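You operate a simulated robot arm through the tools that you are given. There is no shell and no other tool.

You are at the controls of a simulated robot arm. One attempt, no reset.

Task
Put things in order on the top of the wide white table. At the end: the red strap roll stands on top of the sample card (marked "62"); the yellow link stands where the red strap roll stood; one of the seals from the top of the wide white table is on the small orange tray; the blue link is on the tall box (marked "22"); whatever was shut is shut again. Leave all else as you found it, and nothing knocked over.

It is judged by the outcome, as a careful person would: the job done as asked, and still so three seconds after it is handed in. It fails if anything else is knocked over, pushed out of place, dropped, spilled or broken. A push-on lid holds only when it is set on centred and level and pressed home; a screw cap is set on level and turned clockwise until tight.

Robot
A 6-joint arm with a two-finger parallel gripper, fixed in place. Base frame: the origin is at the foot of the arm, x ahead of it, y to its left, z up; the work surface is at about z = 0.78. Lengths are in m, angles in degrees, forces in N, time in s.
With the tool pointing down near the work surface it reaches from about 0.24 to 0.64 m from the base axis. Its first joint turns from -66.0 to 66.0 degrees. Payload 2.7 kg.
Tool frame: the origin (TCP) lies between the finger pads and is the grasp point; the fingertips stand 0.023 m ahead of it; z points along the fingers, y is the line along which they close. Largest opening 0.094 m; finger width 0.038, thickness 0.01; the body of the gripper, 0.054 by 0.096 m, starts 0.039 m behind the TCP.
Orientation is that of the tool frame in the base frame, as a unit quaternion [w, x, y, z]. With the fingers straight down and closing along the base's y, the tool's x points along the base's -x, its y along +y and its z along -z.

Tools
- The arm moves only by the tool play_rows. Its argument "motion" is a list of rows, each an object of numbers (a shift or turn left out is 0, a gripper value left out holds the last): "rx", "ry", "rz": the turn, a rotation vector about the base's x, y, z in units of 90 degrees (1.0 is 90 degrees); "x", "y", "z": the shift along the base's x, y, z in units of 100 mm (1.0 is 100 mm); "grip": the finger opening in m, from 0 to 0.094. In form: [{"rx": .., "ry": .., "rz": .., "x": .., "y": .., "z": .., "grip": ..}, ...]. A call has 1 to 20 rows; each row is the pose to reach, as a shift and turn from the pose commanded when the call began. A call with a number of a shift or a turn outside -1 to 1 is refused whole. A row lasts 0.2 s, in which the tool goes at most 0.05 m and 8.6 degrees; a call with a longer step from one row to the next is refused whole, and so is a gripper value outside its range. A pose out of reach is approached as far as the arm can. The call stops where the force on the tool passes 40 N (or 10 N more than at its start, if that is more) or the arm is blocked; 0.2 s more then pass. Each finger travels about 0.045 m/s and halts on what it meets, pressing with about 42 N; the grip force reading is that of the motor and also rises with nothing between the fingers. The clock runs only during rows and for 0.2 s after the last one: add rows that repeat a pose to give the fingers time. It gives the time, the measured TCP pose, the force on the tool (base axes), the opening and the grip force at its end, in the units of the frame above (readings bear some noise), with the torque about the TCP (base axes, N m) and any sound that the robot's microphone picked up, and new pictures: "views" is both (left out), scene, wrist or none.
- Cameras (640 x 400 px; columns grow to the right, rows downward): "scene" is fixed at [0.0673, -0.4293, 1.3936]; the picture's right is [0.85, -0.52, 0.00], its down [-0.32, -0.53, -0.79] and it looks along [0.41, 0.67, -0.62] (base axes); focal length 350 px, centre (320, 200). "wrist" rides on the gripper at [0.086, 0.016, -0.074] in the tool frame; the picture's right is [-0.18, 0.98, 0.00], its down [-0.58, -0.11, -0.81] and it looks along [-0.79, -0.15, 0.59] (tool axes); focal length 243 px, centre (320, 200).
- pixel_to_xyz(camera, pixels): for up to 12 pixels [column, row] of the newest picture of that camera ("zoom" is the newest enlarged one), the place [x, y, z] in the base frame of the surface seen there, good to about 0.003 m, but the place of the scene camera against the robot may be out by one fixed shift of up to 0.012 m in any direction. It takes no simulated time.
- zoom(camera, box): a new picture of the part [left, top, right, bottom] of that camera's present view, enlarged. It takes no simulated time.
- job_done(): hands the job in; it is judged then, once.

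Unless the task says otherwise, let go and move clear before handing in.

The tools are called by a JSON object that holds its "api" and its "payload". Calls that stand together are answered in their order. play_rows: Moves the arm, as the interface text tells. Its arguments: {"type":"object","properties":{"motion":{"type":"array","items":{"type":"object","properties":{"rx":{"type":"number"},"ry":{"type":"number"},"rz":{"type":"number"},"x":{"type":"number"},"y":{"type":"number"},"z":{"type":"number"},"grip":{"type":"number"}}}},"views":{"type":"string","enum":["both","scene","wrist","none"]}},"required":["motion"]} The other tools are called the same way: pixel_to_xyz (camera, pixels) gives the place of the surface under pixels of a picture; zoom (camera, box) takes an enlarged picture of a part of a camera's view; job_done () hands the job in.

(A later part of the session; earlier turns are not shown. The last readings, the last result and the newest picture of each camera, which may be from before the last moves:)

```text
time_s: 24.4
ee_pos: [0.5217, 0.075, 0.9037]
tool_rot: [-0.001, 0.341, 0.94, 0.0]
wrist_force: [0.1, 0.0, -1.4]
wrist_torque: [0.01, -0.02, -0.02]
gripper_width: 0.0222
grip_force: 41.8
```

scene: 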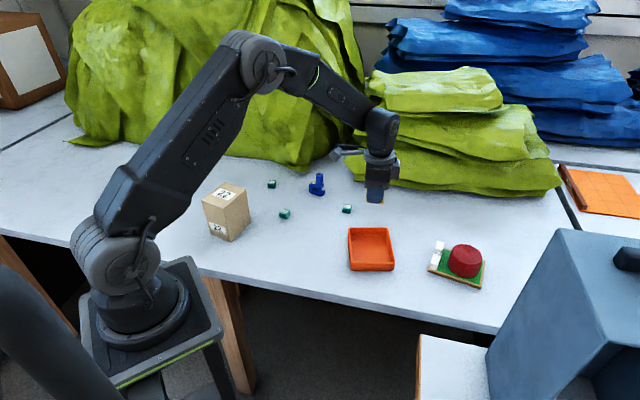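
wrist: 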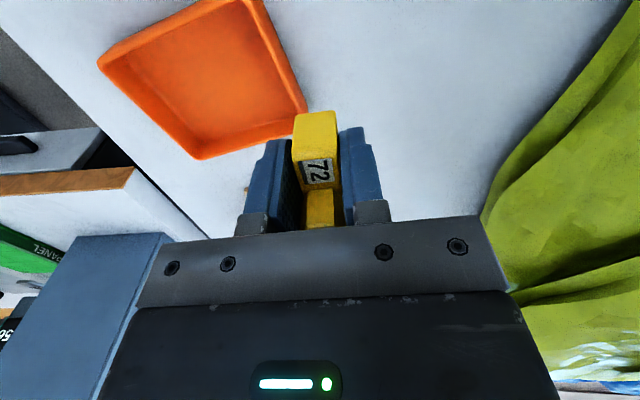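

The link is held firmly. I'll keep going and turn back 12° for clearance from the box.

{"api": "play_rows", "payload": {"motion": [{"rz": 0.045, "x": -0.33, "y": 0.08}, {"rz": 0.09, "x": -0.66, "y": 0.16}, {"rz": 0.133, "x": -1.0, "y": 0.24}, {"rz": 0.133, "x": -1.0, "y": 0.24}], "views": "none"}}

{"api": "play_rows", "payload": {"motion": [{"x": -0.33, "y": 0.08}, {"x": -0.66, "y": 0.16}, {"x": -0.957, "y": 0.245, "z": -0.1}, {"x": -0.957, "y": 0.245, "z": -0.4}, {"x": -0.957, "y": 0.245, "z": -0.4}]}}

```text
time_s: 25.4
ee_pos: [0.4218, 0.0989, 0.9052]
tool_rot: [-0.001, 0.242, 0.97, 0.0]
wrist_force: [0.4, -0.3, -1.2]
wrist_torque: [-0.04, 0.02, -0.01]
gripper_width: 0.0222
grip_force: 41.8
```

```text
time_s: 26.6
ee_pos: [0.3271, 0.1243, 0.8648]
tool_rot: [0.0, 0.241, 0.97, 0.0]
wrist_force: [1.2, -0.3, -1.7]
wrist_torque: [0.0, -0.02, 0.03]
gripper_width: 0.0221
grip_force: 42.0
```

scene: 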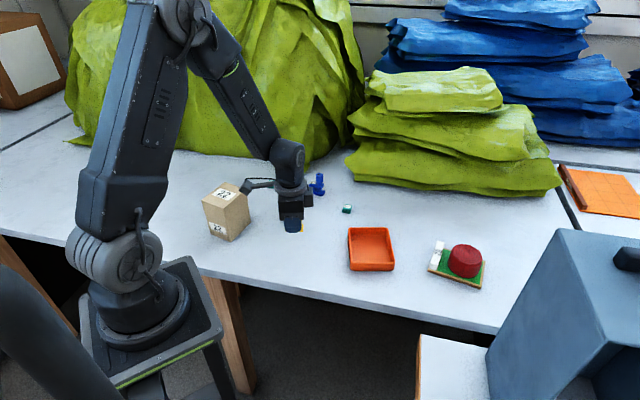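
wrist: 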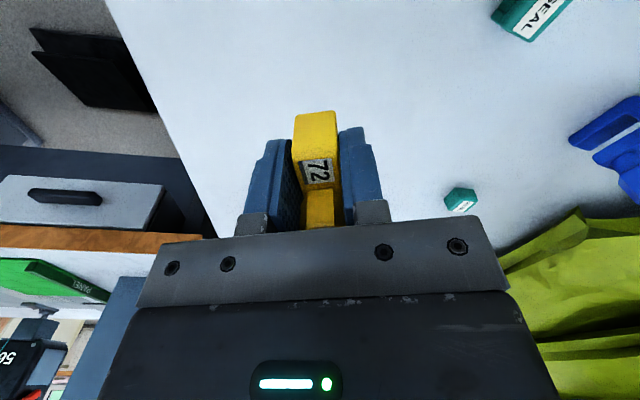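

The link is over the roll's old spot at (0.327,0.124). I'll descend most of the way, then step gently to contact.

{"api": "play_rows", "payload": {"motion": [{"z": -0.2}, {"z": -0.4}, {"z": -0.5}, {"z": -0.515}, {"z": -0.515}], "views": "none"}}

{"api": "play_rows", "payload": {"motion": [{"z": -0.005}, {"z": -0.01}, {"z": -0.01}], "views": "none"}}

```text
time_s: 27.8
ee_pos: [0.326, 0.1247, 0.8121]
tool_rot: [0.0, 0.241, 0.97, 0.001]
wrist_force: [-0.5, -0.6, -1.3]
wrist_torque: [0.0, -0.01, -0.01]
gripper_width: 0.0222
grip_force: 41.5
```

```text
time_s: 28.6
ee_pos: [0.3265, 0.1233, 0.8123]
tool_rot: [-0.001, 0.242, 0.97, 0.0]
wrist_force: [0.4, 0.2, -1.0]
wrist_torque: [0.02, 0.0, 0.02]
gripper_width: 0.0219
grip_force: 42.2
```

No contact yet (force -1.0 N). I'll continue in sub-millimetre steps.

{"api": "play_rows", "payload": {"motion": [{"z": -0.005}, {"z": -0.01}, {"z": -0.01}], "views": "none"}}

{"api": "play_rows", "payload": {"motion": [{"z": -0.004}, {"z": -0.007}, {"z": -0.007}], "views": "none"}}

```text
time_s: 29.4
ee_pos: [0.3263, 0.1228, 0.8115]
tool_rot: [0.0, 0.242, 0.97, 0.0]
wrist_force: [-0.6, 0.4, -0.6]
wrist_torque: [-0.01, 0.01, 0.02]
gripper_width: 0.0223
grip_force: 42.1
```

```text
time_s: 30.2
ee_pos: [0.3256, 0.123, 0.8108]
tool_rot: [0.0, 0.242, 0.97, 0.0]
wrist_force: [-0.2, -0.1, -0.6]
wrist_torque: [0.0, -0.02, 0.02]
gripper_width: 0.0224
grip_force: 42.1
```

{"api": "play_rows", "payload": {"motion": [{"z": -0.004}, {"z": -0.007}, {"z": -0.007}], "views": "none"}}

```text
time_s: 31.0
ee_pos: [0.3266, 0.1234, 0.8105]
tool_rot: [0.0, 0.242, 0.97, 0.001]
wrist_force: [-0.4, 1.9, 5.2]
wrist_torque: [0.1, -0.02, 0.0]
gripper_width: 0.0222
grip_force: 42.0
```

Contact at 5.2 N, so the link is on the table. I'll open the fingers.

{"api": "play_rows", "payload": {"motion": [{"z": 0.003, "grip": 0.026}, {"z": 0.003, "grip": 0.035}, {"z": 0.003, "grip": 0.05}, {"z": 0.003, "grip": 0.06}, {"z": 0.003, "grip": 0.06}]}}

```text
time_s: 32.2
ee_pos: [0.326, 0.1241, 0.811]
tool_rot: [0.0, 0.242, 0.97, -0.001]
wrist_force: [-0.3, 0.1, -0.7]
wrist_torque: [0.0, 0.01, 0.01]
gripper_width: 0.06
grip_force: 0.1
```

scene: 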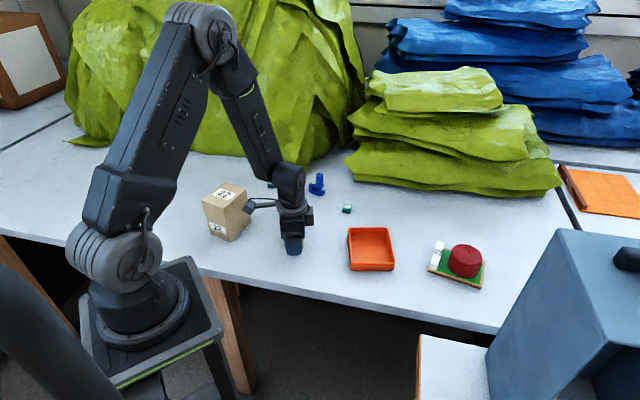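
wrist: 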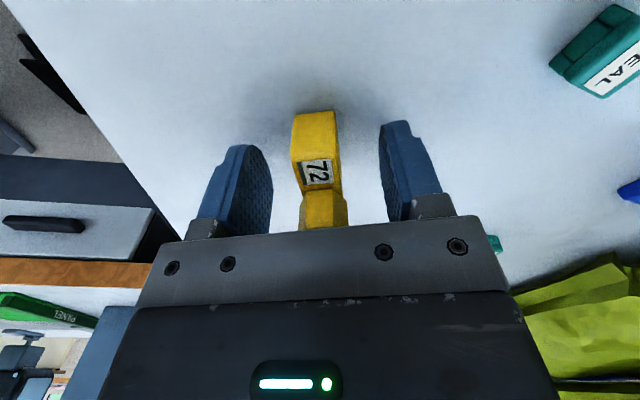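

The yellow link stands free and upright. I'll rise 0.1 m and move to view the seal near (0.508,0.166), the one closest to the tray.

{"api": "play_rows", "payload": {"motion": [{"z": 0.2}, {"z": 0.45}, {"z": 0.75}, {"z": 1.0}, {"rz": 0.08, "x": 0.25, "y": 0.05, "z": 1.0}, {"rz": 0.16, "x": 0.5, "y": 0.1, "z": 1.0}, {"rz": 0.24, "x": 0.75, "y": 0.2, "z": 1.0}, {"rz": 0.311, "x": 1.0, "y": 0.3, "z": 1.0}, {"rz": 0.311, "x": 1.0, "y": 0.3, "z": 1.0}]}}

{"api": "zoom", "payload": {"camera": "scene", "box": [260, 190, 340, 260]}}

```text
time_s: 34.2
ee_pos: [0.4253, 0.1545, 0.909]
tool_rot: [0.0, -0.001, 1.0, 0.0]
wrist_force: [-0.4, -1.0, 0.5]
wrist_torque: [0.0, 0.0, 0.01]
gripper_width: 0.06
grip_force: 0.0
```

scene: 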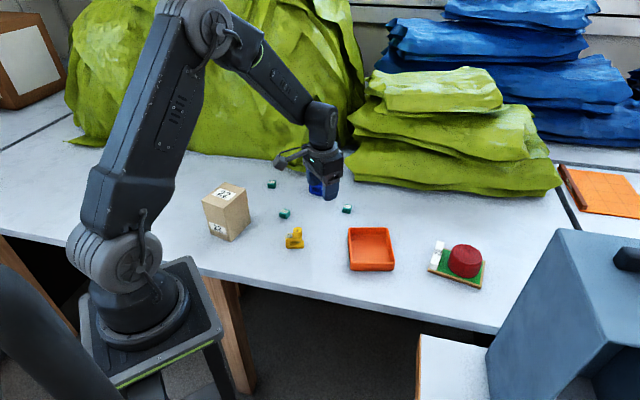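
wrist: 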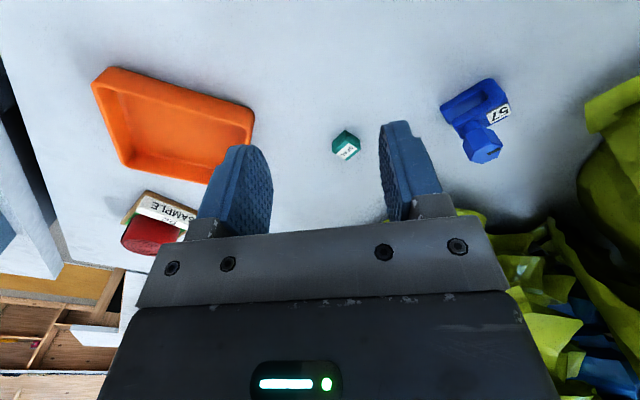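

```text
5.71 times, centred on (300, 225) of scene
```

zoom: 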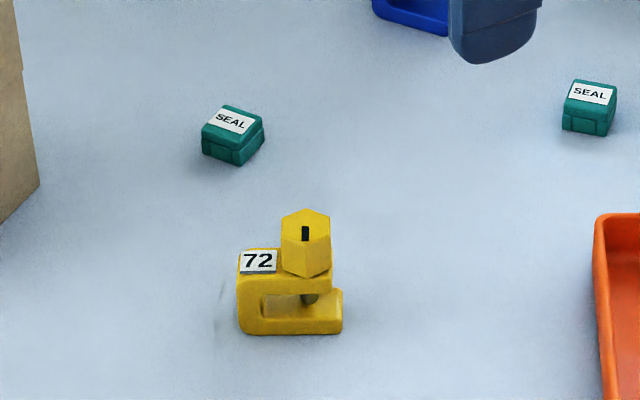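

The yellow link stands upright at the roll's old spot. Next I'll measure the seal at (346,146) in the wrist view, plus the tray.

{"api": "zoom", "payload": {"camera": "wrist", "box": [315, 115, 375, 175]}}

{"api": "pixel_to_xyz", "payload": {"camera": "wrist", "pixels": [[347, 151], [340, 153], [354, 148], [346, 143], [346, 135], [180, 125], [120, 75], [250, 110], [125, 165], [220, 165], [240, 120], [110, 90]]}}

{"api": "zoom", "payload": {"camera": "scene", "box": [330, 195, 410, 280]}}

```text
6.67 times, centred on (345, 145) of wrist
```

zoom: 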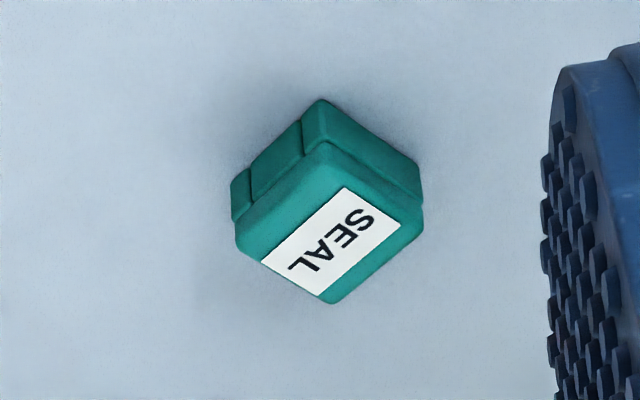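

```text
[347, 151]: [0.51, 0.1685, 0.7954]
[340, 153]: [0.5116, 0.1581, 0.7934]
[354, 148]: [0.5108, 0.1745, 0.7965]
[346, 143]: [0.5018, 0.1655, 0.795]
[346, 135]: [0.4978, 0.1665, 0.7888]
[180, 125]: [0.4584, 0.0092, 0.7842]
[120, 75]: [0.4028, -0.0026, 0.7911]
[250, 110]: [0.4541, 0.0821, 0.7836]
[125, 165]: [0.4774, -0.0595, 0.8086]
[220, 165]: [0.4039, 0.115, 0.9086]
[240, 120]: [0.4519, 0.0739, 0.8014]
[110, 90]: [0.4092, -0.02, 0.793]
```

```text
4.71 times, centred on (370, 238) of scene
```

zoom: 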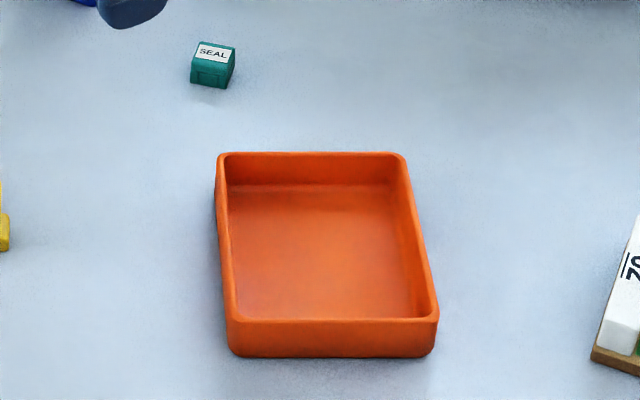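

The seal is about 0.02 m square, with its axis near -45°; the tray floor is near (0.47,0.01). I'll move above the seal, turn -45° and re-check.

{"api": "play_rows", "payload": {"motion": [{"rz": -0.085, "x": 0.15, "y": 0.02}, {"rz": -0.17, "x": 0.3, "y": 0.04}, {"rz": -0.25, "x": 0.45, "y": 0.06}, {"rz": -0.335, "x": 0.6, "y": 0.09, "z": -0.1}, {"rz": -0.42, "x": 0.75, "y": 0.11, "z": -0.2}, {"rz": -0.5, "x": 0.827, "y": 0.125, "z": -0.3}, {"rz": -0.5, "x": 0.827, "y": 0.125, "z": -0.3}]}}

```text
time_s: 35.8
ee_pos: [0.5092, 0.1666, 0.8808]
tool_rot: [0.0, 0.383, 0.924, 0.0]
wrist_force: [-0.2, -0.2, 0.1]
wrist_torque: [0.02, 0.0, 0.05]
gripper_width: 0.0599
grip_force: 0.0
```

scene: 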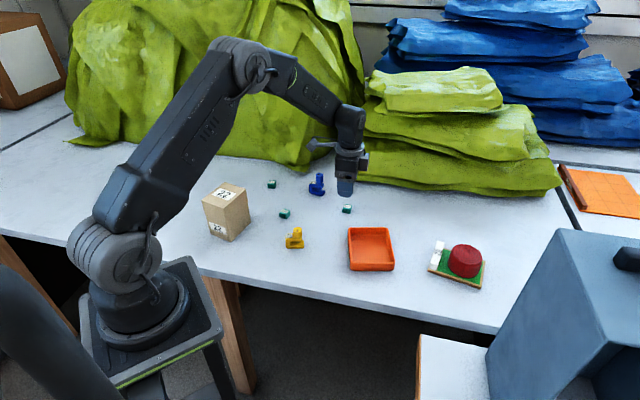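
wrist: 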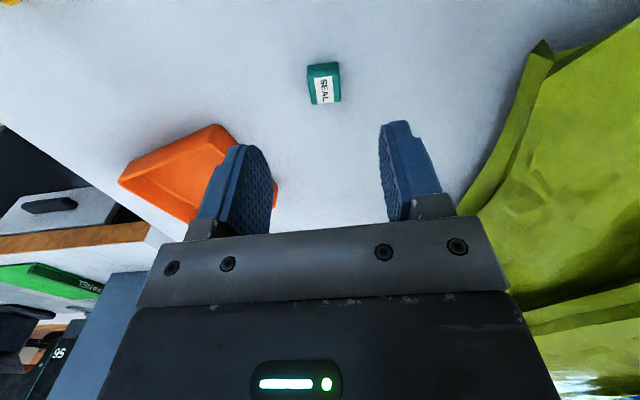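

{"api": "zoom", "payload": {"camera": "wrist", "box": [295, 50, 355, 110]}}

{"api": "pixel_to_xyz", "payload": {"camera": "wrist", "pixels": [[324, 89], [313, 90], [336, 88], [323, 80], [325, 100], [311, 80], [313, 102], [338, 98], [334, 78]]}}

```text
6.67 times, centred on (325, 80) of wrist
```

zoom: 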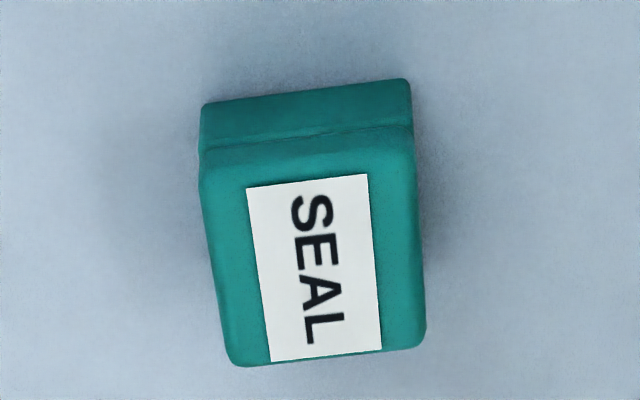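

```text
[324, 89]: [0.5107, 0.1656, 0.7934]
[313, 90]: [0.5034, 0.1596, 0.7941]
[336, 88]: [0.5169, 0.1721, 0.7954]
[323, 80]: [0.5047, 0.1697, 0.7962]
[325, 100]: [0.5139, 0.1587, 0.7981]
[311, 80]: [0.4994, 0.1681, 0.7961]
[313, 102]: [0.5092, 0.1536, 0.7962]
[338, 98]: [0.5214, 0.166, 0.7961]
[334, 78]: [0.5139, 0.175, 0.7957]
```

The seal's axis is about 4° more than the tool's, and its centre is about 3 mm further in x. I'll trim by (+0.003, 0) and -4°, descend to z≈0.806 and close.

{"api": "play_rows", "payload": {"motion": [{"rz": -0.045, "x": 0.03}, {"rz": -0.045, "x": 0.03, "z": -0.2}, {"rz": -0.045, "x": 0.03, "z": -0.45}, {"rz": -0.045, "x": 0.03, "z": -0.62}, {"rz": -0.045, "x": 0.03, "z": -0.7}, {"rz": -0.045, "x": 0.03, "z": -0.745}, {"rz": -0.045, "x": 0.03, "z": -0.745}]}}

```text
time_s: 37.4
ee_pos: [0.5112, 0.1656, 0.8052]
tool_rot: [0.0, 0.415, 0.91, -0.001]
wrist_force: [-0.2, 0.1, -0.7]
wrist_torque: [0.01, 0.01, 0.0]
gripper_width: 0.0597
grip_force: 0.0
```

scene: 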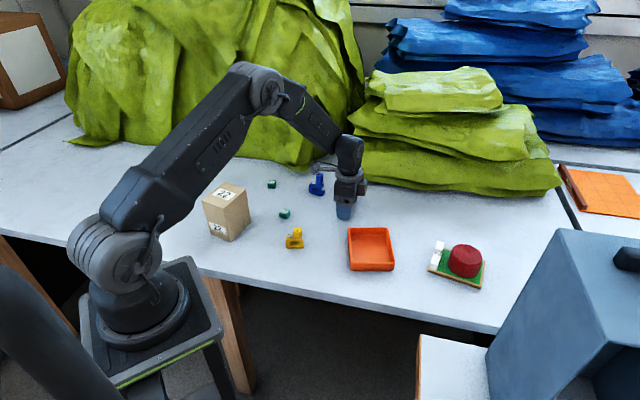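
wrist: 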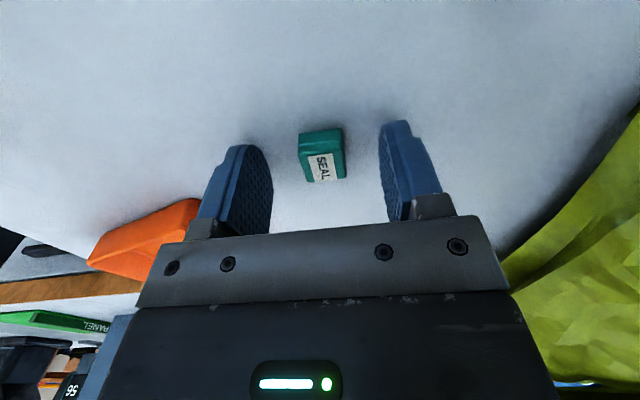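

The seal sits centred between the pads. I'll close on it.

{"api": "play_rows", "payload": {"motion": [{"grip": 0.04}, {"grip": 0.02}, {"grip": 0.01}, {"grip": 0.01}, {"grip": 0.01}, {"grip": 0.01}], "views": "wrist"}}

```text
time_s: 38.8
ee_pos: [0.5093, 0.1657, 0.806]
tool_rot: [0.0, 0.416, 0.91, 0.0]
wrist_force: [-0.8, -0.5, 0.1]
wrist_torque: [-0.04, 0.01, 0.04]
gripper_width: 0.0205
grip_force: 42.3
```

wrist: 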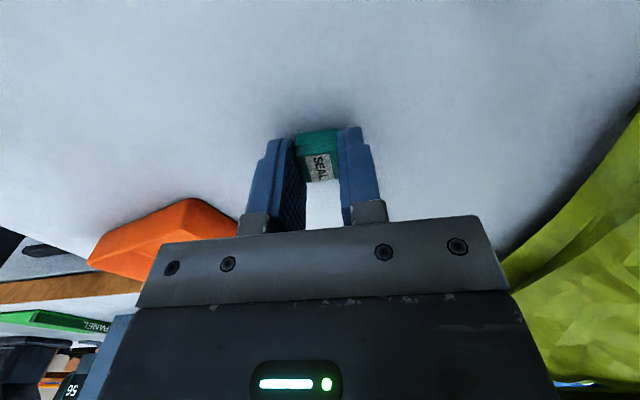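

The seal is gripped at 0.0205 m. I'll lift it straight up and move toward the tray.

{"api": "play_rows", "payload": {"motion": [{"z": 0.15}, {"z": 0.4}, {"z": 0.65}, {"z": 0.85}, {"x": -0.08, "y": -0.3, "z": 0.85}, {"x": -0.16, "y": -0.6, "z": 0.85}, {"x": -0.24, "y": -0.9, "z": 0.85}, {"x": -0.24, "y": -0.9, "z": 0.85}]}}

{"api": "pixel_to_xyz", "payload": {"camera": "scene", "pixels": [[349, 229], [388, 229], [394, 264], [351, 264], [371, 248], [371, 229], [371, 264], [350, 246], [391, 246]]}}

```text
time_s: 40.6
ee_pos: [0.4874, 0.0762, 0.8924]
tool_rot: [0.001, 0.414, 0.91, 0.0]
wrist_force: [-0.7, 0.0, 0.5]
wrist_torque: [-0.04, 0.03, 0.03]
gripper_width: 0.0204
grip_force: 42.5
```

scene: 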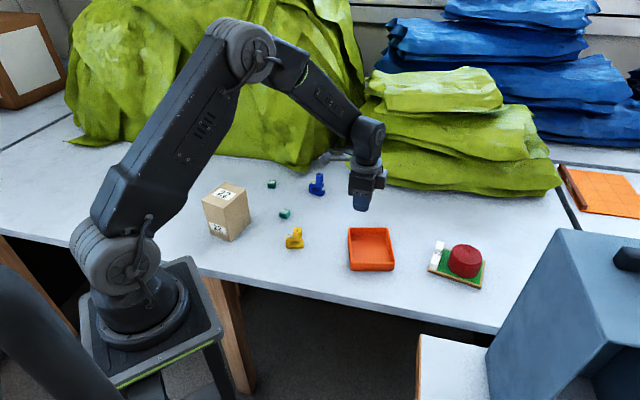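
wrist: 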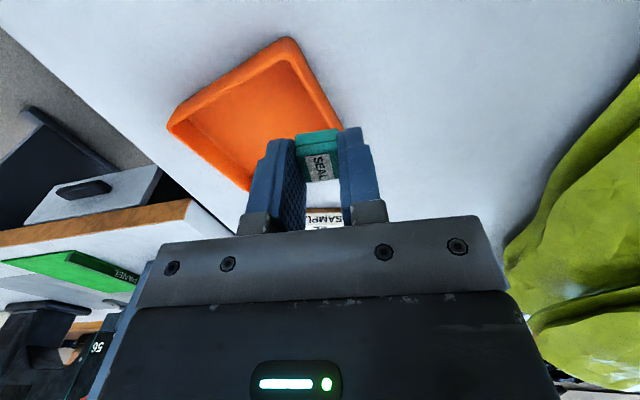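

```text
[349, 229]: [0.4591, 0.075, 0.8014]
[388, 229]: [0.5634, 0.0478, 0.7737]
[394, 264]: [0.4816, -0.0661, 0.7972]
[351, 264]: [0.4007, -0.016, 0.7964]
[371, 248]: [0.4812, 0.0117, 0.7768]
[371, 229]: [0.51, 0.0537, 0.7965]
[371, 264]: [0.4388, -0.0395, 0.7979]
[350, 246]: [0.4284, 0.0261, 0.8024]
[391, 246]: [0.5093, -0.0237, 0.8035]
```

From the rim mid-points the tray centre is about (0.468,0.009), with its long axis near 55°. I'll move over it and turn +13° to line up.

{"api": "play_rows", "payload": {"motion": [{"rz": 0.05, "x": -0.06, "y": -0.22}, {"rz": 0.1, "x": -0.12, "y": -0.45}, {"rz": 0.145, "x": -0.19, "y": -0.67}, {"rz": 0.145, "x": -0.19, "y": -0.67}]}}

```text
time_s: 41.6
ee_pos: [0.4693, 0.0091, 0.8919]
tool_rot: [0.0, 0.307, 0.952, 0.0]
wrist_force: [0.3, -0.1, 0.7]
wrist_torque: [0.01, 0.0, 0.01]
gripper_width: 0.0206
grip_force: 42.5
```

scene: 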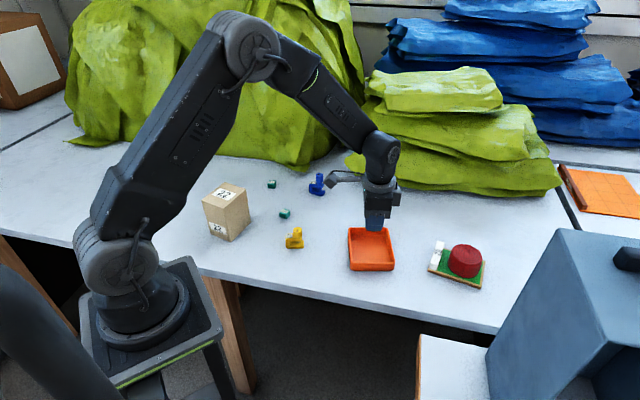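
wrist: 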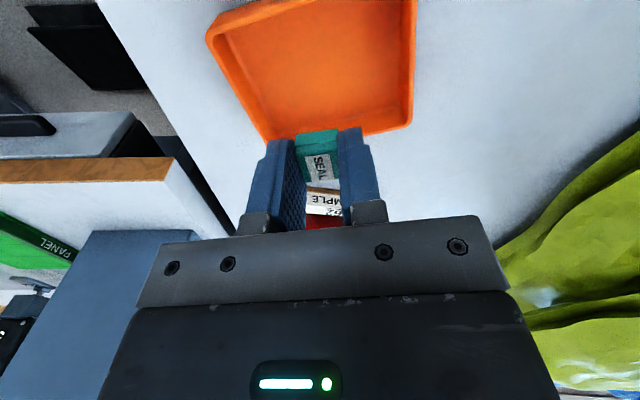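

The tray floor is centred under the seal (about (320,65) in the wrist view). I'll lower to just above the floor.

{"api": "play_rows", "payload": {"motion": [{"z": -0.25}, {"z": -0.5}, {"z": -0.68}, {"z": -0.77}, {"z": -0.77}], "views": "wrist"}}

{"api": "play_rows", "payload": {"motion": [{"z": -0.005}, {"z": -0.01}, {"z": -0.01}], "views": "none"}}

```text
time_s: 42.8
ee_pos: [0.4694, 0.0089, 0.8134]
tool_rot: [0.0, 0.309, 0.951, 0.0]
wrist_force: [-0.4, 0.4, -0.5]
wrist_torque: [0.01, -0.01, 0.01]
gripper_width: 0.0208
grip_force: 42.0
```

wrist: 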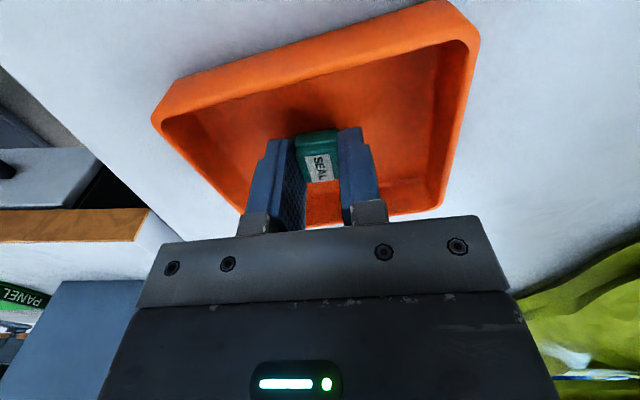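

```text
time_s: 43.6
ee_pos: [0.4677, 0.0087, 0.8132]
tool_rot: [0.0, 0.309, 0.951, 0.0]
wrist_force: [0.4, 0.9, -0.1]
wrist_torque: [0.01, -0.01, -0.03]
gripper_width: 0.0204
grip_force: 42.0
```

Inside the tray with no contact yet. I'll continue in small steps.

{"api": "play_rows", "payload": {"motion": [{"z": -0.005}, {"z": -0.01}, {"z": -0.01}], "views": "none"}}

{"api": "play_rows", "payload": {"motion": [{"z": -0.005}, {"z": -0.01}, {"z": -0.01}], "views": "none"}}

```text
time_s: 44.4
ee_pos: [0.4684, 0.0098, 0.8118]
tool_rot: [0.0, 0.309, 0.951, 0.0]
wrist_force: [-0.5, -1.4, -0.3]
wrist_torque: [0.04, -0.01, -0.02]
gripper_width: 0.0204
grip_force: 42.0
```

```text
time_s: 45.2
ee_pos: [0.4688, 0.0092, 0.812]
tool_rot: [0.0, 0.309, 0.951, -0.001]
wrist_force: [0.3, 0.2, -0.2]
wrist_torque: [0.0, 0.03, 0.01]
gripper_width: 0.0205
grip_force: 42.4
```

{"api": "play_rows", "payload": {"motion": [{"z": -0.005}, {"z": -0.01}, {"z": -0.01}], "views": "none"}}

```text
time_s: 46.0
ee_pos: [0.4688, 0.0098, 0.8109]
tool_rot: [-0.001, 0.309, 0.951, 0.0]
wrist_force: [0.0, 0.9, -0.6]
wrist_torque: [0.02, -0.01, 0.03]
gripper_width: 0.0203
grip_force: 42.0
```

{"api": "play_rows", "payload": {"motion": [{"z": -0.005}, {"z": -0.01}, {"z": -0.01}], "views": "none"}}

```text
time_s: 46.8
ee_pos: [0.4687, 0.0084, 0.8089]
tool_rot: [0.0, 0.308, 0.951, 0.0]
wrist_force: [-1.9, 0.3, 5.8]
wrist_torque: [-0.02, 0.05, 0.0]
gripper_width: 0.0204
grip_force: 42.3
```

The seal is on the tray floor (5.8 N). I'll release it and rise straight up.

{"api": "play_rows", "payload": {"motion": [{"z": 0.003, "grip": 0.025}, {"z": 0.003, "grip": 0.035}, {"z": 0.003, "grip": 0.045}, {"z": 0.003, "grip": 0.05}, {"z": 0.003, "grip": 0.05}, {"z": 0.2, "grip": 0.05}, {"z": 0.5}, {"z": 0.8}, {"z": 1.0}, {"z": 1.0}]}}

{"api": "zoom", "payload": {"camera": "scene", "box": [290, 160, 410, 280]}}

```text
time_s: 49.0
ee_pos: [0.4691, 0.008, 0.9092]
tool_rot: [0.0, 0.309, 0.951, 0.0]
wrist_force: [-0.1, 0.4, 0.2]
wrist_torque: [0.03, 0.03, -0.01]
gripper_width: 0.0498
grip_force: 0.1
```

scene: 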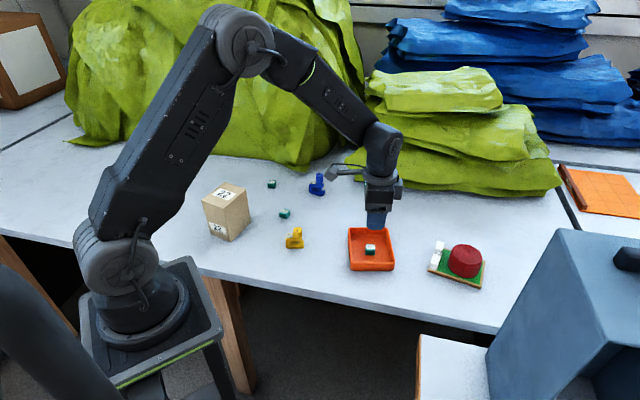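
wrist: 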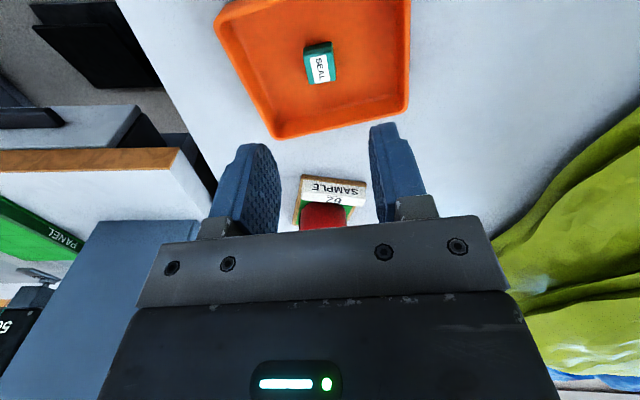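

```text
3.33 times, centred on (350, 220) of scene
```

zoom: 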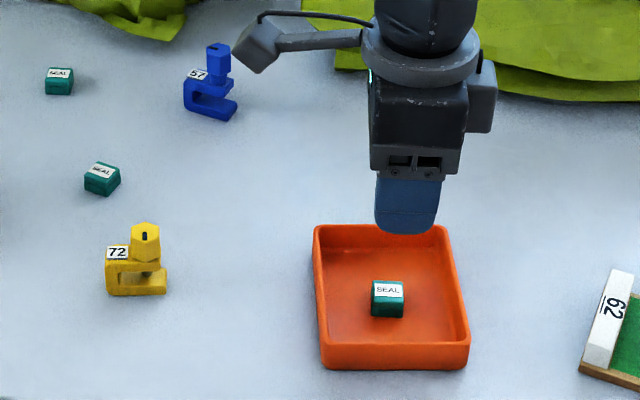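

The seal is in the tray. Next is the blue link; I need to know how close the tall green bags are to it.

{"api": "pixel_to_xyz", "payload": {"camera": "scene", "pixels": [[250, 158], [275, 164], [299, 172], [308, 166], [317, 158], [300, 165], [290, 155], [300, 140], [316, 184], [322, 190], [311, 191], [347, 172]]}}

{"api": "zoom", "payload": {"camera": "scene", "box": [260, 130, 360, 210]}}

```text
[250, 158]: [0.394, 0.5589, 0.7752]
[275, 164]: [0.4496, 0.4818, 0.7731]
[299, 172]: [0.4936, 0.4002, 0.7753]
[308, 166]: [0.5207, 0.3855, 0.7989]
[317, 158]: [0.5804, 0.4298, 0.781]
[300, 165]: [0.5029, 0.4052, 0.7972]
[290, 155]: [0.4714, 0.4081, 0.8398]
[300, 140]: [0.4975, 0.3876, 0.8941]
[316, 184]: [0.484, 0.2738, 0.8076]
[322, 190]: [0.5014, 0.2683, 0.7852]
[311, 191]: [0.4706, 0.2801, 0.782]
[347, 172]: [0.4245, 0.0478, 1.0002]
```

```text
5.00 times, centred on (310, 170) of scene
```

zoom: 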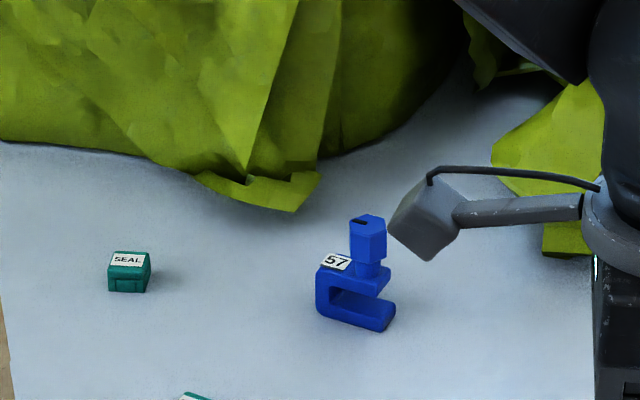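

The nearest bag bulk is around (0.47–0.50,0.39–0.41), about 0.11 m beyond the blue link. I'll sample the bag surface where the wrist camera would be if I grip at about -56°.

{"api": "pixel_to_xyz", "payload": {"camera": "scene", "pixels": [[286, 150], [286, 140], [280, 150], [280, 140], [270, 140], [270, 150], [290, 145], [290, 135], [300, 150], [305, 145], [260, 140], [295, 125]]}}

```text
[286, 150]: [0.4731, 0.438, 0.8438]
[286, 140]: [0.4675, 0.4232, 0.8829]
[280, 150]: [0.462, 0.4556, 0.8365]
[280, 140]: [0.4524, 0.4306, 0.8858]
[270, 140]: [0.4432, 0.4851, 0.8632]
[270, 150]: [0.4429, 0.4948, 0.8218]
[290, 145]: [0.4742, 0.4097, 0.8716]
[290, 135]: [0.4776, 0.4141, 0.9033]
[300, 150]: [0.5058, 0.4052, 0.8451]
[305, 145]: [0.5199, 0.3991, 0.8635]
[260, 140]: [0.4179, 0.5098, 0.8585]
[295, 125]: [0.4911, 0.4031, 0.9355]
```

The bag surface is about 0.07 m from where the camera would be, which is enough. I'll move toward the blue link, turning toward -56° on the way.

{"api": "play_rows", "payload": {"motion": [{"y": 0.3, "z": 0.1}, {"y": 0.65, "z": 0.1, "rz": -0.06}, {"y": 1.0, "z": 0.1, "rz": -0.11}, {"y": 1.0, "z": 0.1, "rz": -0.11}], "views": "none"}}

{"api": "play_rows", "payload": {"motion": [{"y": 0.3}, {"y": 0.6, "rz": -0.06}, {"y": 0.9, "rz": -0.11}, {"y": 0.9, "rz": -0.11}]}}

```text
time_s: 50.0
ee_pos: [0.4702, 0.1108, 0.9177]
tool_rot: [0.0, 0.391, 0.92, 0.0]
wrist_force: [-1.0, 0.4, 0.1]
wrist_torque: [-0.01, -0.01, 0.01]
gripper_width: 0.0498
grip_force: 0.1
```

```text
time_s: 51.0
ee_pos: [0.471, 0.1984, 0.9199]
tool_rot: [0.0, 0.468, 0.884, 0.0]
wrist_force: [-0.7, 0.3, -0.7]
wrist_torque: [0.04, 0.02, 0.0]
gripper_width: 0.0501
grip_force: 0.1
```

scene: 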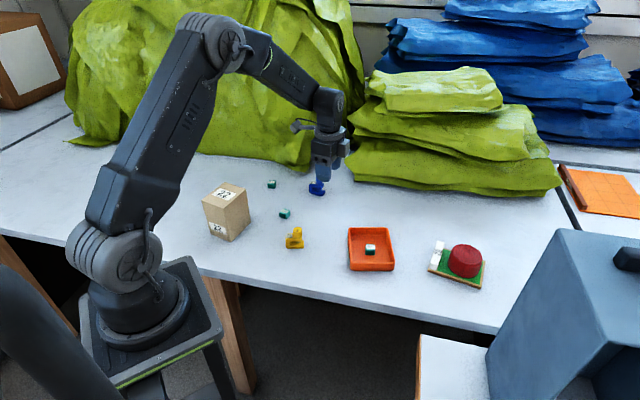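
wrist: 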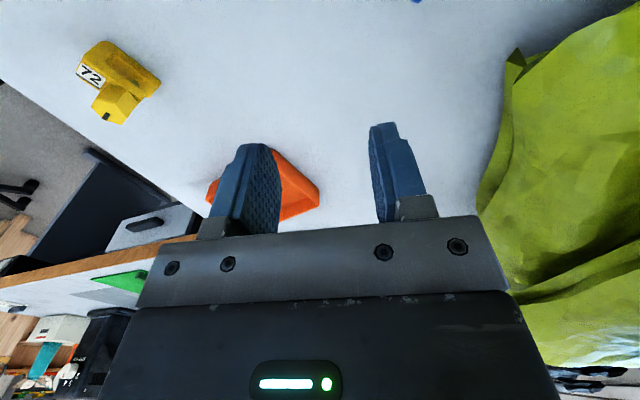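

The blue link is at the top edge of the wrist view (417,0). Before moving the camera further in, I'll check the bag surface at camera height (z≈0.99).

{"api": "pixel_to_xyz", "payload": {"camera": "scene", "pixels": [[275, 130], [275, 115], [265, 120], [265, 105], [283, 125], [283, 132], [255, 115], [290, 140], [245, 110], [300, 160]]}}

{"api": "pixel_to_xyz", "payload": {"camera": "wrist", "pixels": [[520, 60], [510, 100], [490, 180], [600, 30], [560, 60], [610, 100]]}}

```text
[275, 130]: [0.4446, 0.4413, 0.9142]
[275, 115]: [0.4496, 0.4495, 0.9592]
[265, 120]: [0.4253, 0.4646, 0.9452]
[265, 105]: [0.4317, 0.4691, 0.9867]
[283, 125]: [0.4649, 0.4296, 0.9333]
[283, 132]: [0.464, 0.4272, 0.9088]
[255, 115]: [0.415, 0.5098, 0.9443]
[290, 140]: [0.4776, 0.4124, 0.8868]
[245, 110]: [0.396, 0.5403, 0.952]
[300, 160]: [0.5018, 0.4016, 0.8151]
```

```text
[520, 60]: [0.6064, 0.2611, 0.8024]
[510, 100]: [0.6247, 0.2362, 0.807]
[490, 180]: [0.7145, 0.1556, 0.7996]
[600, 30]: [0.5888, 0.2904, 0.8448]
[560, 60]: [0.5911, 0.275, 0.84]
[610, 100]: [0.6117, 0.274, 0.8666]
```

Clearance at camera height is about 0.05 m or more, so I'll move over the blue link at z≈0.91.

{"api": "play_rows", "payload": {"motion": [{"x": 0.03, "y": 0.25}, {"x": 0.06, "y": 0.5}, {"x": 0.09, "y": 0.72, "z": -0.1}, {"x": 0.09, "y": 0.72, "z": -0.1}]}}

```text
time_s: 52.0
ee_pos: [0.4786, 0.2716, 0.9085]
tool_rot: [0.0, 0.468, 0.884, 0.0]
wrist_force: [0.6, -0.3, -0.2]
wrist_torque: [0.01, -0.02, -0.01]
gripper_width: 0.05
grip_force: 0.1
```

scene: 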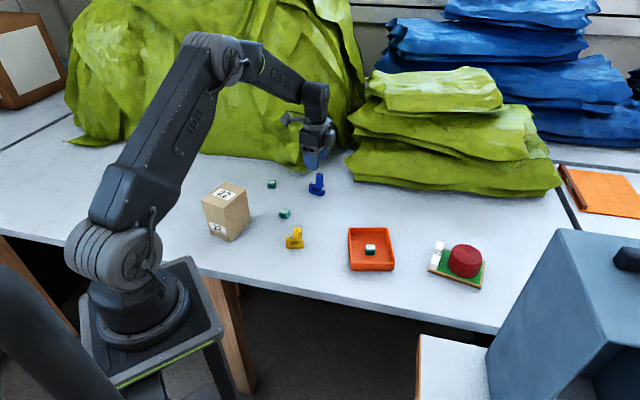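
wrist: 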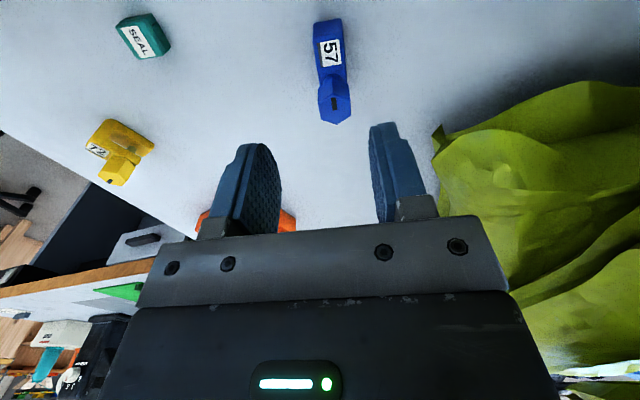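

{"api": "zoom", "payload": {"camera": "wrist", "box": [275, 5, 385, 135]}}

{"api": "pixel_to_xyz", "payload": {"camera": "wrist", "pixels": [[335, 105], [330, 52], [327, 28], [320, 45], [341, 42], [321, 65], [346, 62], [320, 105], [349, 102], [316, 30], [338, 26]]}}

```text
3.08 times, centred on (330, 70) of wrist
```

zoom: 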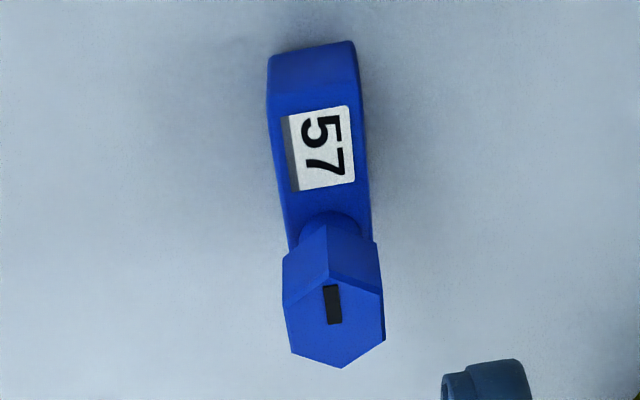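

```text
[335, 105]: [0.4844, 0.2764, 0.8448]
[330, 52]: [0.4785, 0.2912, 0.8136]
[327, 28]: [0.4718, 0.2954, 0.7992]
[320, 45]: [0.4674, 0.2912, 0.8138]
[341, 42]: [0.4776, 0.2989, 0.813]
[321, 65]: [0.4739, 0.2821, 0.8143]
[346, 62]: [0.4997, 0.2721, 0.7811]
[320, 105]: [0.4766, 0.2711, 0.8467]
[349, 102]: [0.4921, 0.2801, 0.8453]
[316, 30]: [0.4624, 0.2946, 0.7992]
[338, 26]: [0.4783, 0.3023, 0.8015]
```

The blue link's body centre is about 9 mm along the closing direction from the TCP, and its axis is about 3° more. The hex top is at z≈0.845. I'll trim, and go down only to z≈0.84 first to check.

{"api": "play_rows", "payload": {"motion": [{"rz": -0.03, "x": 0.056, "y": 0.074}, {"rz": -0.03, "x": 0.056, "y": 0.074}, {"rz": -0.03, "x": 0.056, "y": 0.074, "z": -0.15}, {"rz": -0.03, "x": 0.056, "y": 0.074, "z": -0.3}, {"rz": -0.03, "x": 0.056, "y": 0.074, "z": -0.3}]}}

```text
time_s: 53.2
ee_pos: [0.4834, 0.2805, 0.8797]
tool_rot: [-0.001, 0.489, 0.872, -0.001]
wrist_force: [0.7, 1.1, 0.1]
wrist_torque: [0.0, 0.01, -0.03]
gripper_width: 0.0502
grip_force: 0.1
```

scene: 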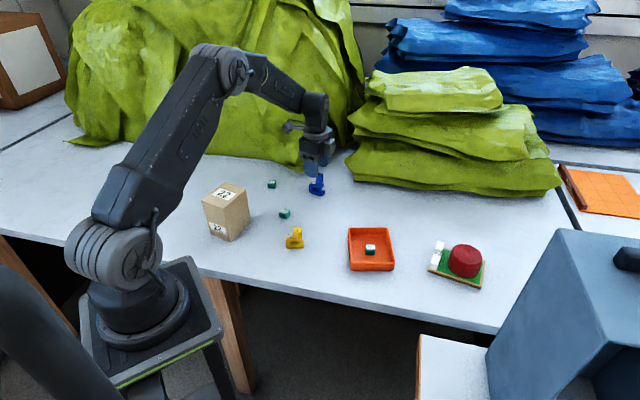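
wrist: 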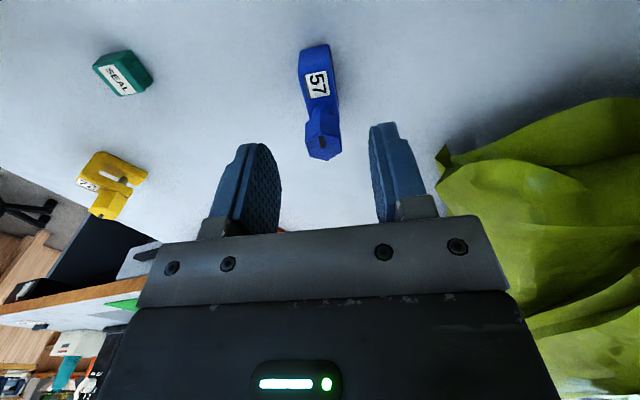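

{"api": "zoom", "payload": {"camera": "wrist", "box": [265, 30, 385, 170]}}

{"api": "pixel_to_xyz", "payload": {"camera": "wrist", "pixels": [[322, 142], [317, 84], [315, 58], [308, 145], [336, 142], [305, 80], [330, 76]]}}

```text
2.86 times, centred on (325, 100) of wrist
```

zoom: 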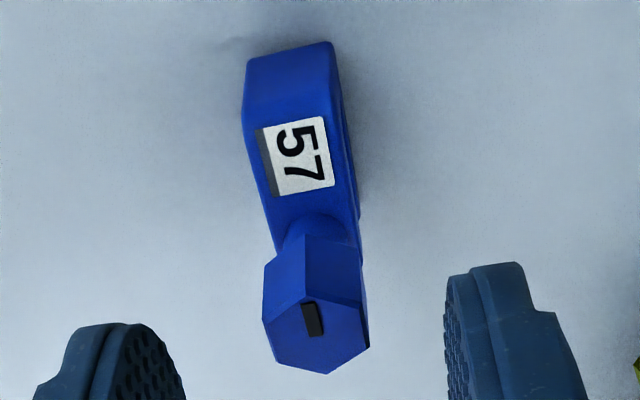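

```text
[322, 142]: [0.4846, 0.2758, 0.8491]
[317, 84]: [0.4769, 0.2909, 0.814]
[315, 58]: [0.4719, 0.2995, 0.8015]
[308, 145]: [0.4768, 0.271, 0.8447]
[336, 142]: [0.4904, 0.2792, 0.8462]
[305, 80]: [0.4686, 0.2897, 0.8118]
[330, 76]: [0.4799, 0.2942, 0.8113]
```

The link is now within 1 mm of the finger centreline, with its axis about 3° more. I'll turn -3°, descend to z≈0.815 and close.

{"api": "play_rows", "payload": {"motion": [{"rz": -0.033, "x": 0.008, "y": 0.005}, {"rz": -0.033, "x": 0.008, "y": 0.005, "z": -0.2}, {"rz": -0.033, "x": 0.008, "y": 0.005, "z": -0.4}, {"rz": -0.033, "x": 0.008, "y": 0.005, "z": -0.56}, {"rz": -0.033, "x": 0.008, "y": 0.005, "z": -0.64}, {"rz": -0.033, "x": 0.008, "y": 0.005, "z": -0.64}]}}

```text
time_s: 54.6
ee_pos: [0.4849, 0.2782, 0.8159]
tool_rot: [0.0, 0.512, 0.859, -0.001]
wrist_force: [0.1, 0.5, -0.3]
wrist_torque: [-0.05, 0.0, 0.06]
gripper_width: 0.0501
grip_force: 0.1
```

scene: 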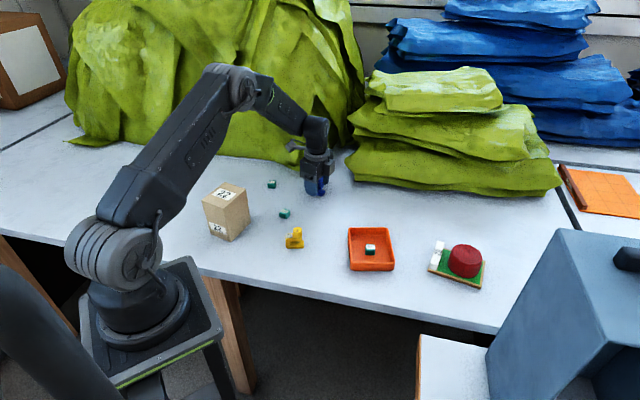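
wrist: 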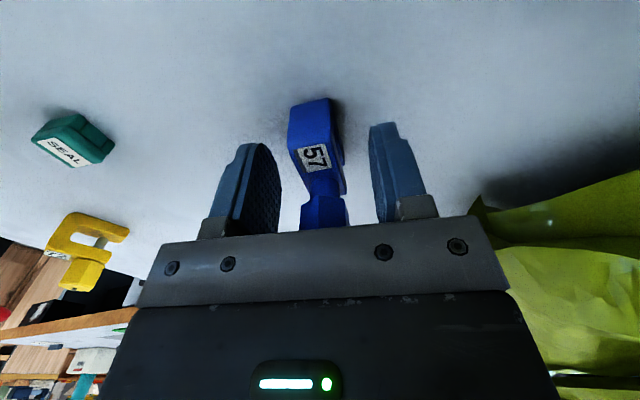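

The blue link is between the pads, about 1 mm off centre. I'll close.

{"api": "play_rows", "payload": {"motion": [{"grip": 0.04}, {"grip": 0.03}, {"grip": 0.02}, {"grip": 0.01}, {"grip": 0.01}, {"grip": 0.01}]}}

```text
time_s: 56.0
ee_pos: [0.4842, 0.2791, 0.8171]
tool_rot: [-0.001, 0.512, 0.859, 0.0]
wrist_force: [0.4, -0.5, -0.2]
wrist_torque: [-0.03, -0.01, 0.0]
gripper_width: 0.0199
grip_force: 41.8
```

scene: 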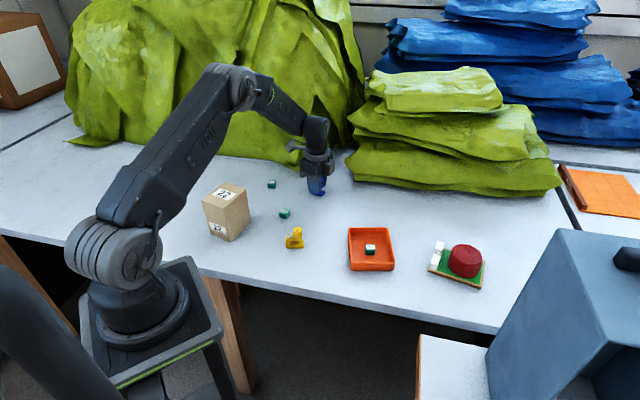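
wrist: 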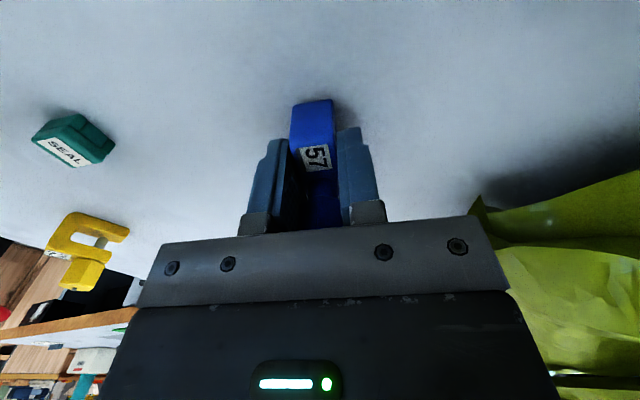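

The blue link is gripped at 0.0199 m. I'll lift straight up, then carry it toward the box at z≈0.99.

{"api": "play_rows", "payload": {"motion": [{"z": 0.1}, {"z": 0.35}, {"z": 0.65}, {"z": 1.0}, {"z": 1.0, "x": -0.25, "rz": 0.06}, {"z": 1.0, "x": -0.55, "rz": 0.12}, {"z": 1.0, "x": -0.85, "rz": 0.18}, {"z": 1.0, "x": -1.0, "rz": 0.24}, {"z": 1.0, "x": -1.0, "rz": 0.24}]}}

```text
time_s: 58.0
ee_pos: [0.3837, 0.279, 0.9155]
tool_rot: [0.0, 0.34, 0.94, 0.0]
wrist_force: [0.1, -0.1, -1.8]
wrist_torque: [0.0, -0.01, -0.01]
gripper_width: 0.02
grip_force: 41.7
```

scene: 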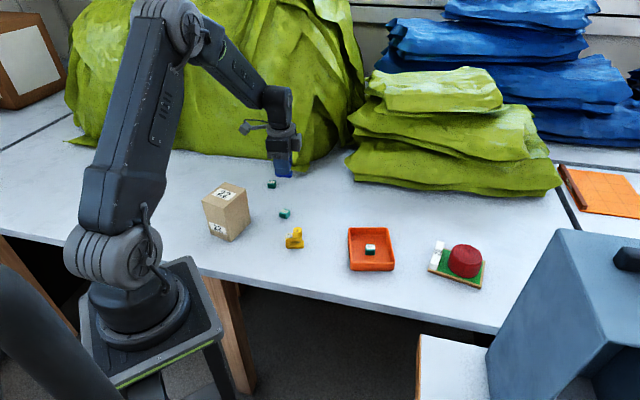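
wrist: 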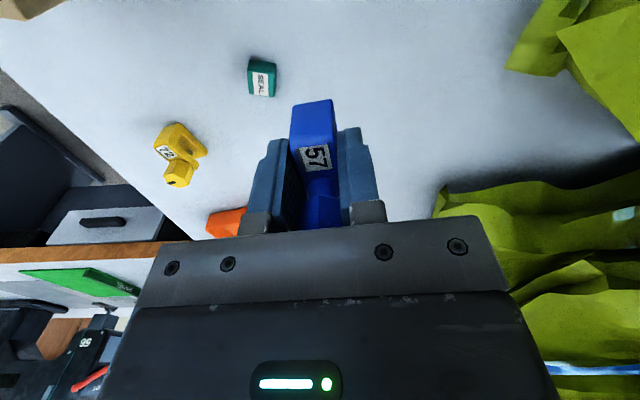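

The link is held firmly. I'll raise to z≈0.99 while continuing toward the box.

{"api": "play_rows", "payload": {"motion": [{"z": 0.35}, {"z": 0.75, "x": -0.1}, {"z": 0.75, "x": -0.4}, {"z": 0.75, "x": -0.7, "y": -0.05}, {"z": 0.75, "x": -1.0, "y": -0.1}, {"z": 0.75, "x": -1.0, "y": -0.1}]}}

```text
time_s: 59.4
ee_pos: [0.2837, 0.2691, 0.9899]
tool_rot: [0.001, 0.342, 0.94, 0.001]
wrist_force: [1.0, 0.5, -0.5]
wrist_torque: [0.03, 0.0, 0.01]
gripper_width: 0.0198
grip_force: 41.9
```

scene: 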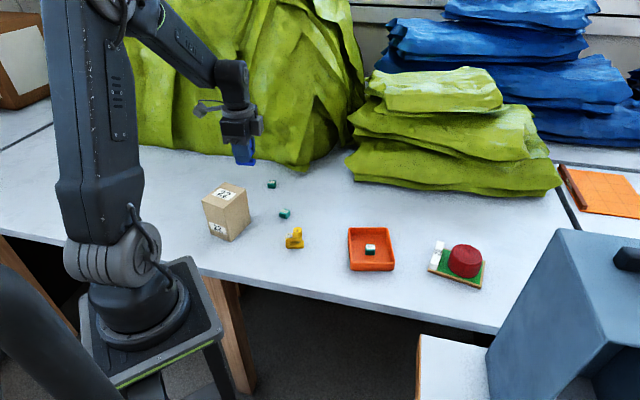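
wrist: 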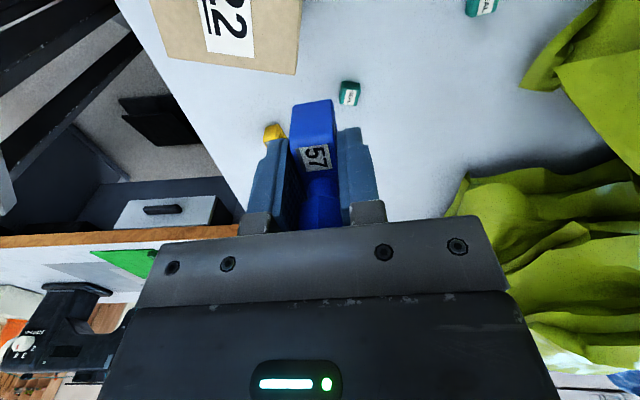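

The box top is in view, with corners near (168,60) and (297,73). I'll measure it with the wrist camera.

{"api": "zoom", "payload": {"camera": "wrist", "box": [130, 0, 330, 120]}}

{"api": "pixel_to_xyz", "payload": {"camera": "wrist", "pixels": [[294, 70], [172, 56], [299, 5], [157, 5], [228, 30], [230, 62], [296, 40], [163, 30]]}}

{"api": "pixel_to_xyz", "payload": {"camera": "scene", "pixels": [[225, 183], [245, 189], [223, 207], [203, 201], [234, 186], [234, 198], [213, 204], [214, 191]]}}

```text
3.20 times, centred on (230, 60) of wrist
```

zoom: 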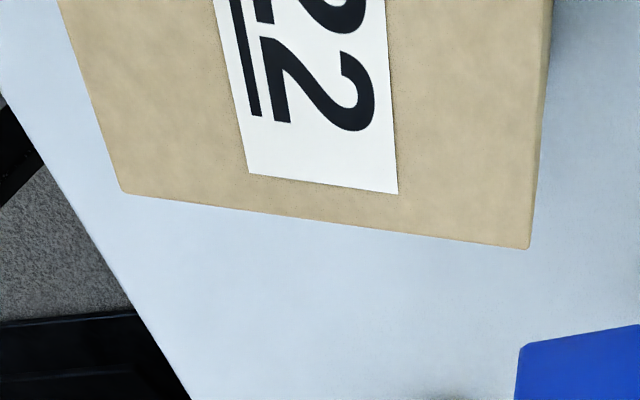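

```text
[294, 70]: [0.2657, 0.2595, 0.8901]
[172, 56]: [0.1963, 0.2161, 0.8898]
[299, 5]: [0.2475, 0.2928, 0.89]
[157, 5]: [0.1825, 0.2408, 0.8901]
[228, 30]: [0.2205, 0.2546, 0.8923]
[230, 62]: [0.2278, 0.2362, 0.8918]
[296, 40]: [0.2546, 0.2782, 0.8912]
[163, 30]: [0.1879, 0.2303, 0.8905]
```

```text
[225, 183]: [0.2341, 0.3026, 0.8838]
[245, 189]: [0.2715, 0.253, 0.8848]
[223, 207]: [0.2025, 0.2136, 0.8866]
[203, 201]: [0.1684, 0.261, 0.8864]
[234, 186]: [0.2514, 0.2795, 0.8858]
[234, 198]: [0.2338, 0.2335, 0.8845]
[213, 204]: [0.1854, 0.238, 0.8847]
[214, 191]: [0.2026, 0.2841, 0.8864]
```

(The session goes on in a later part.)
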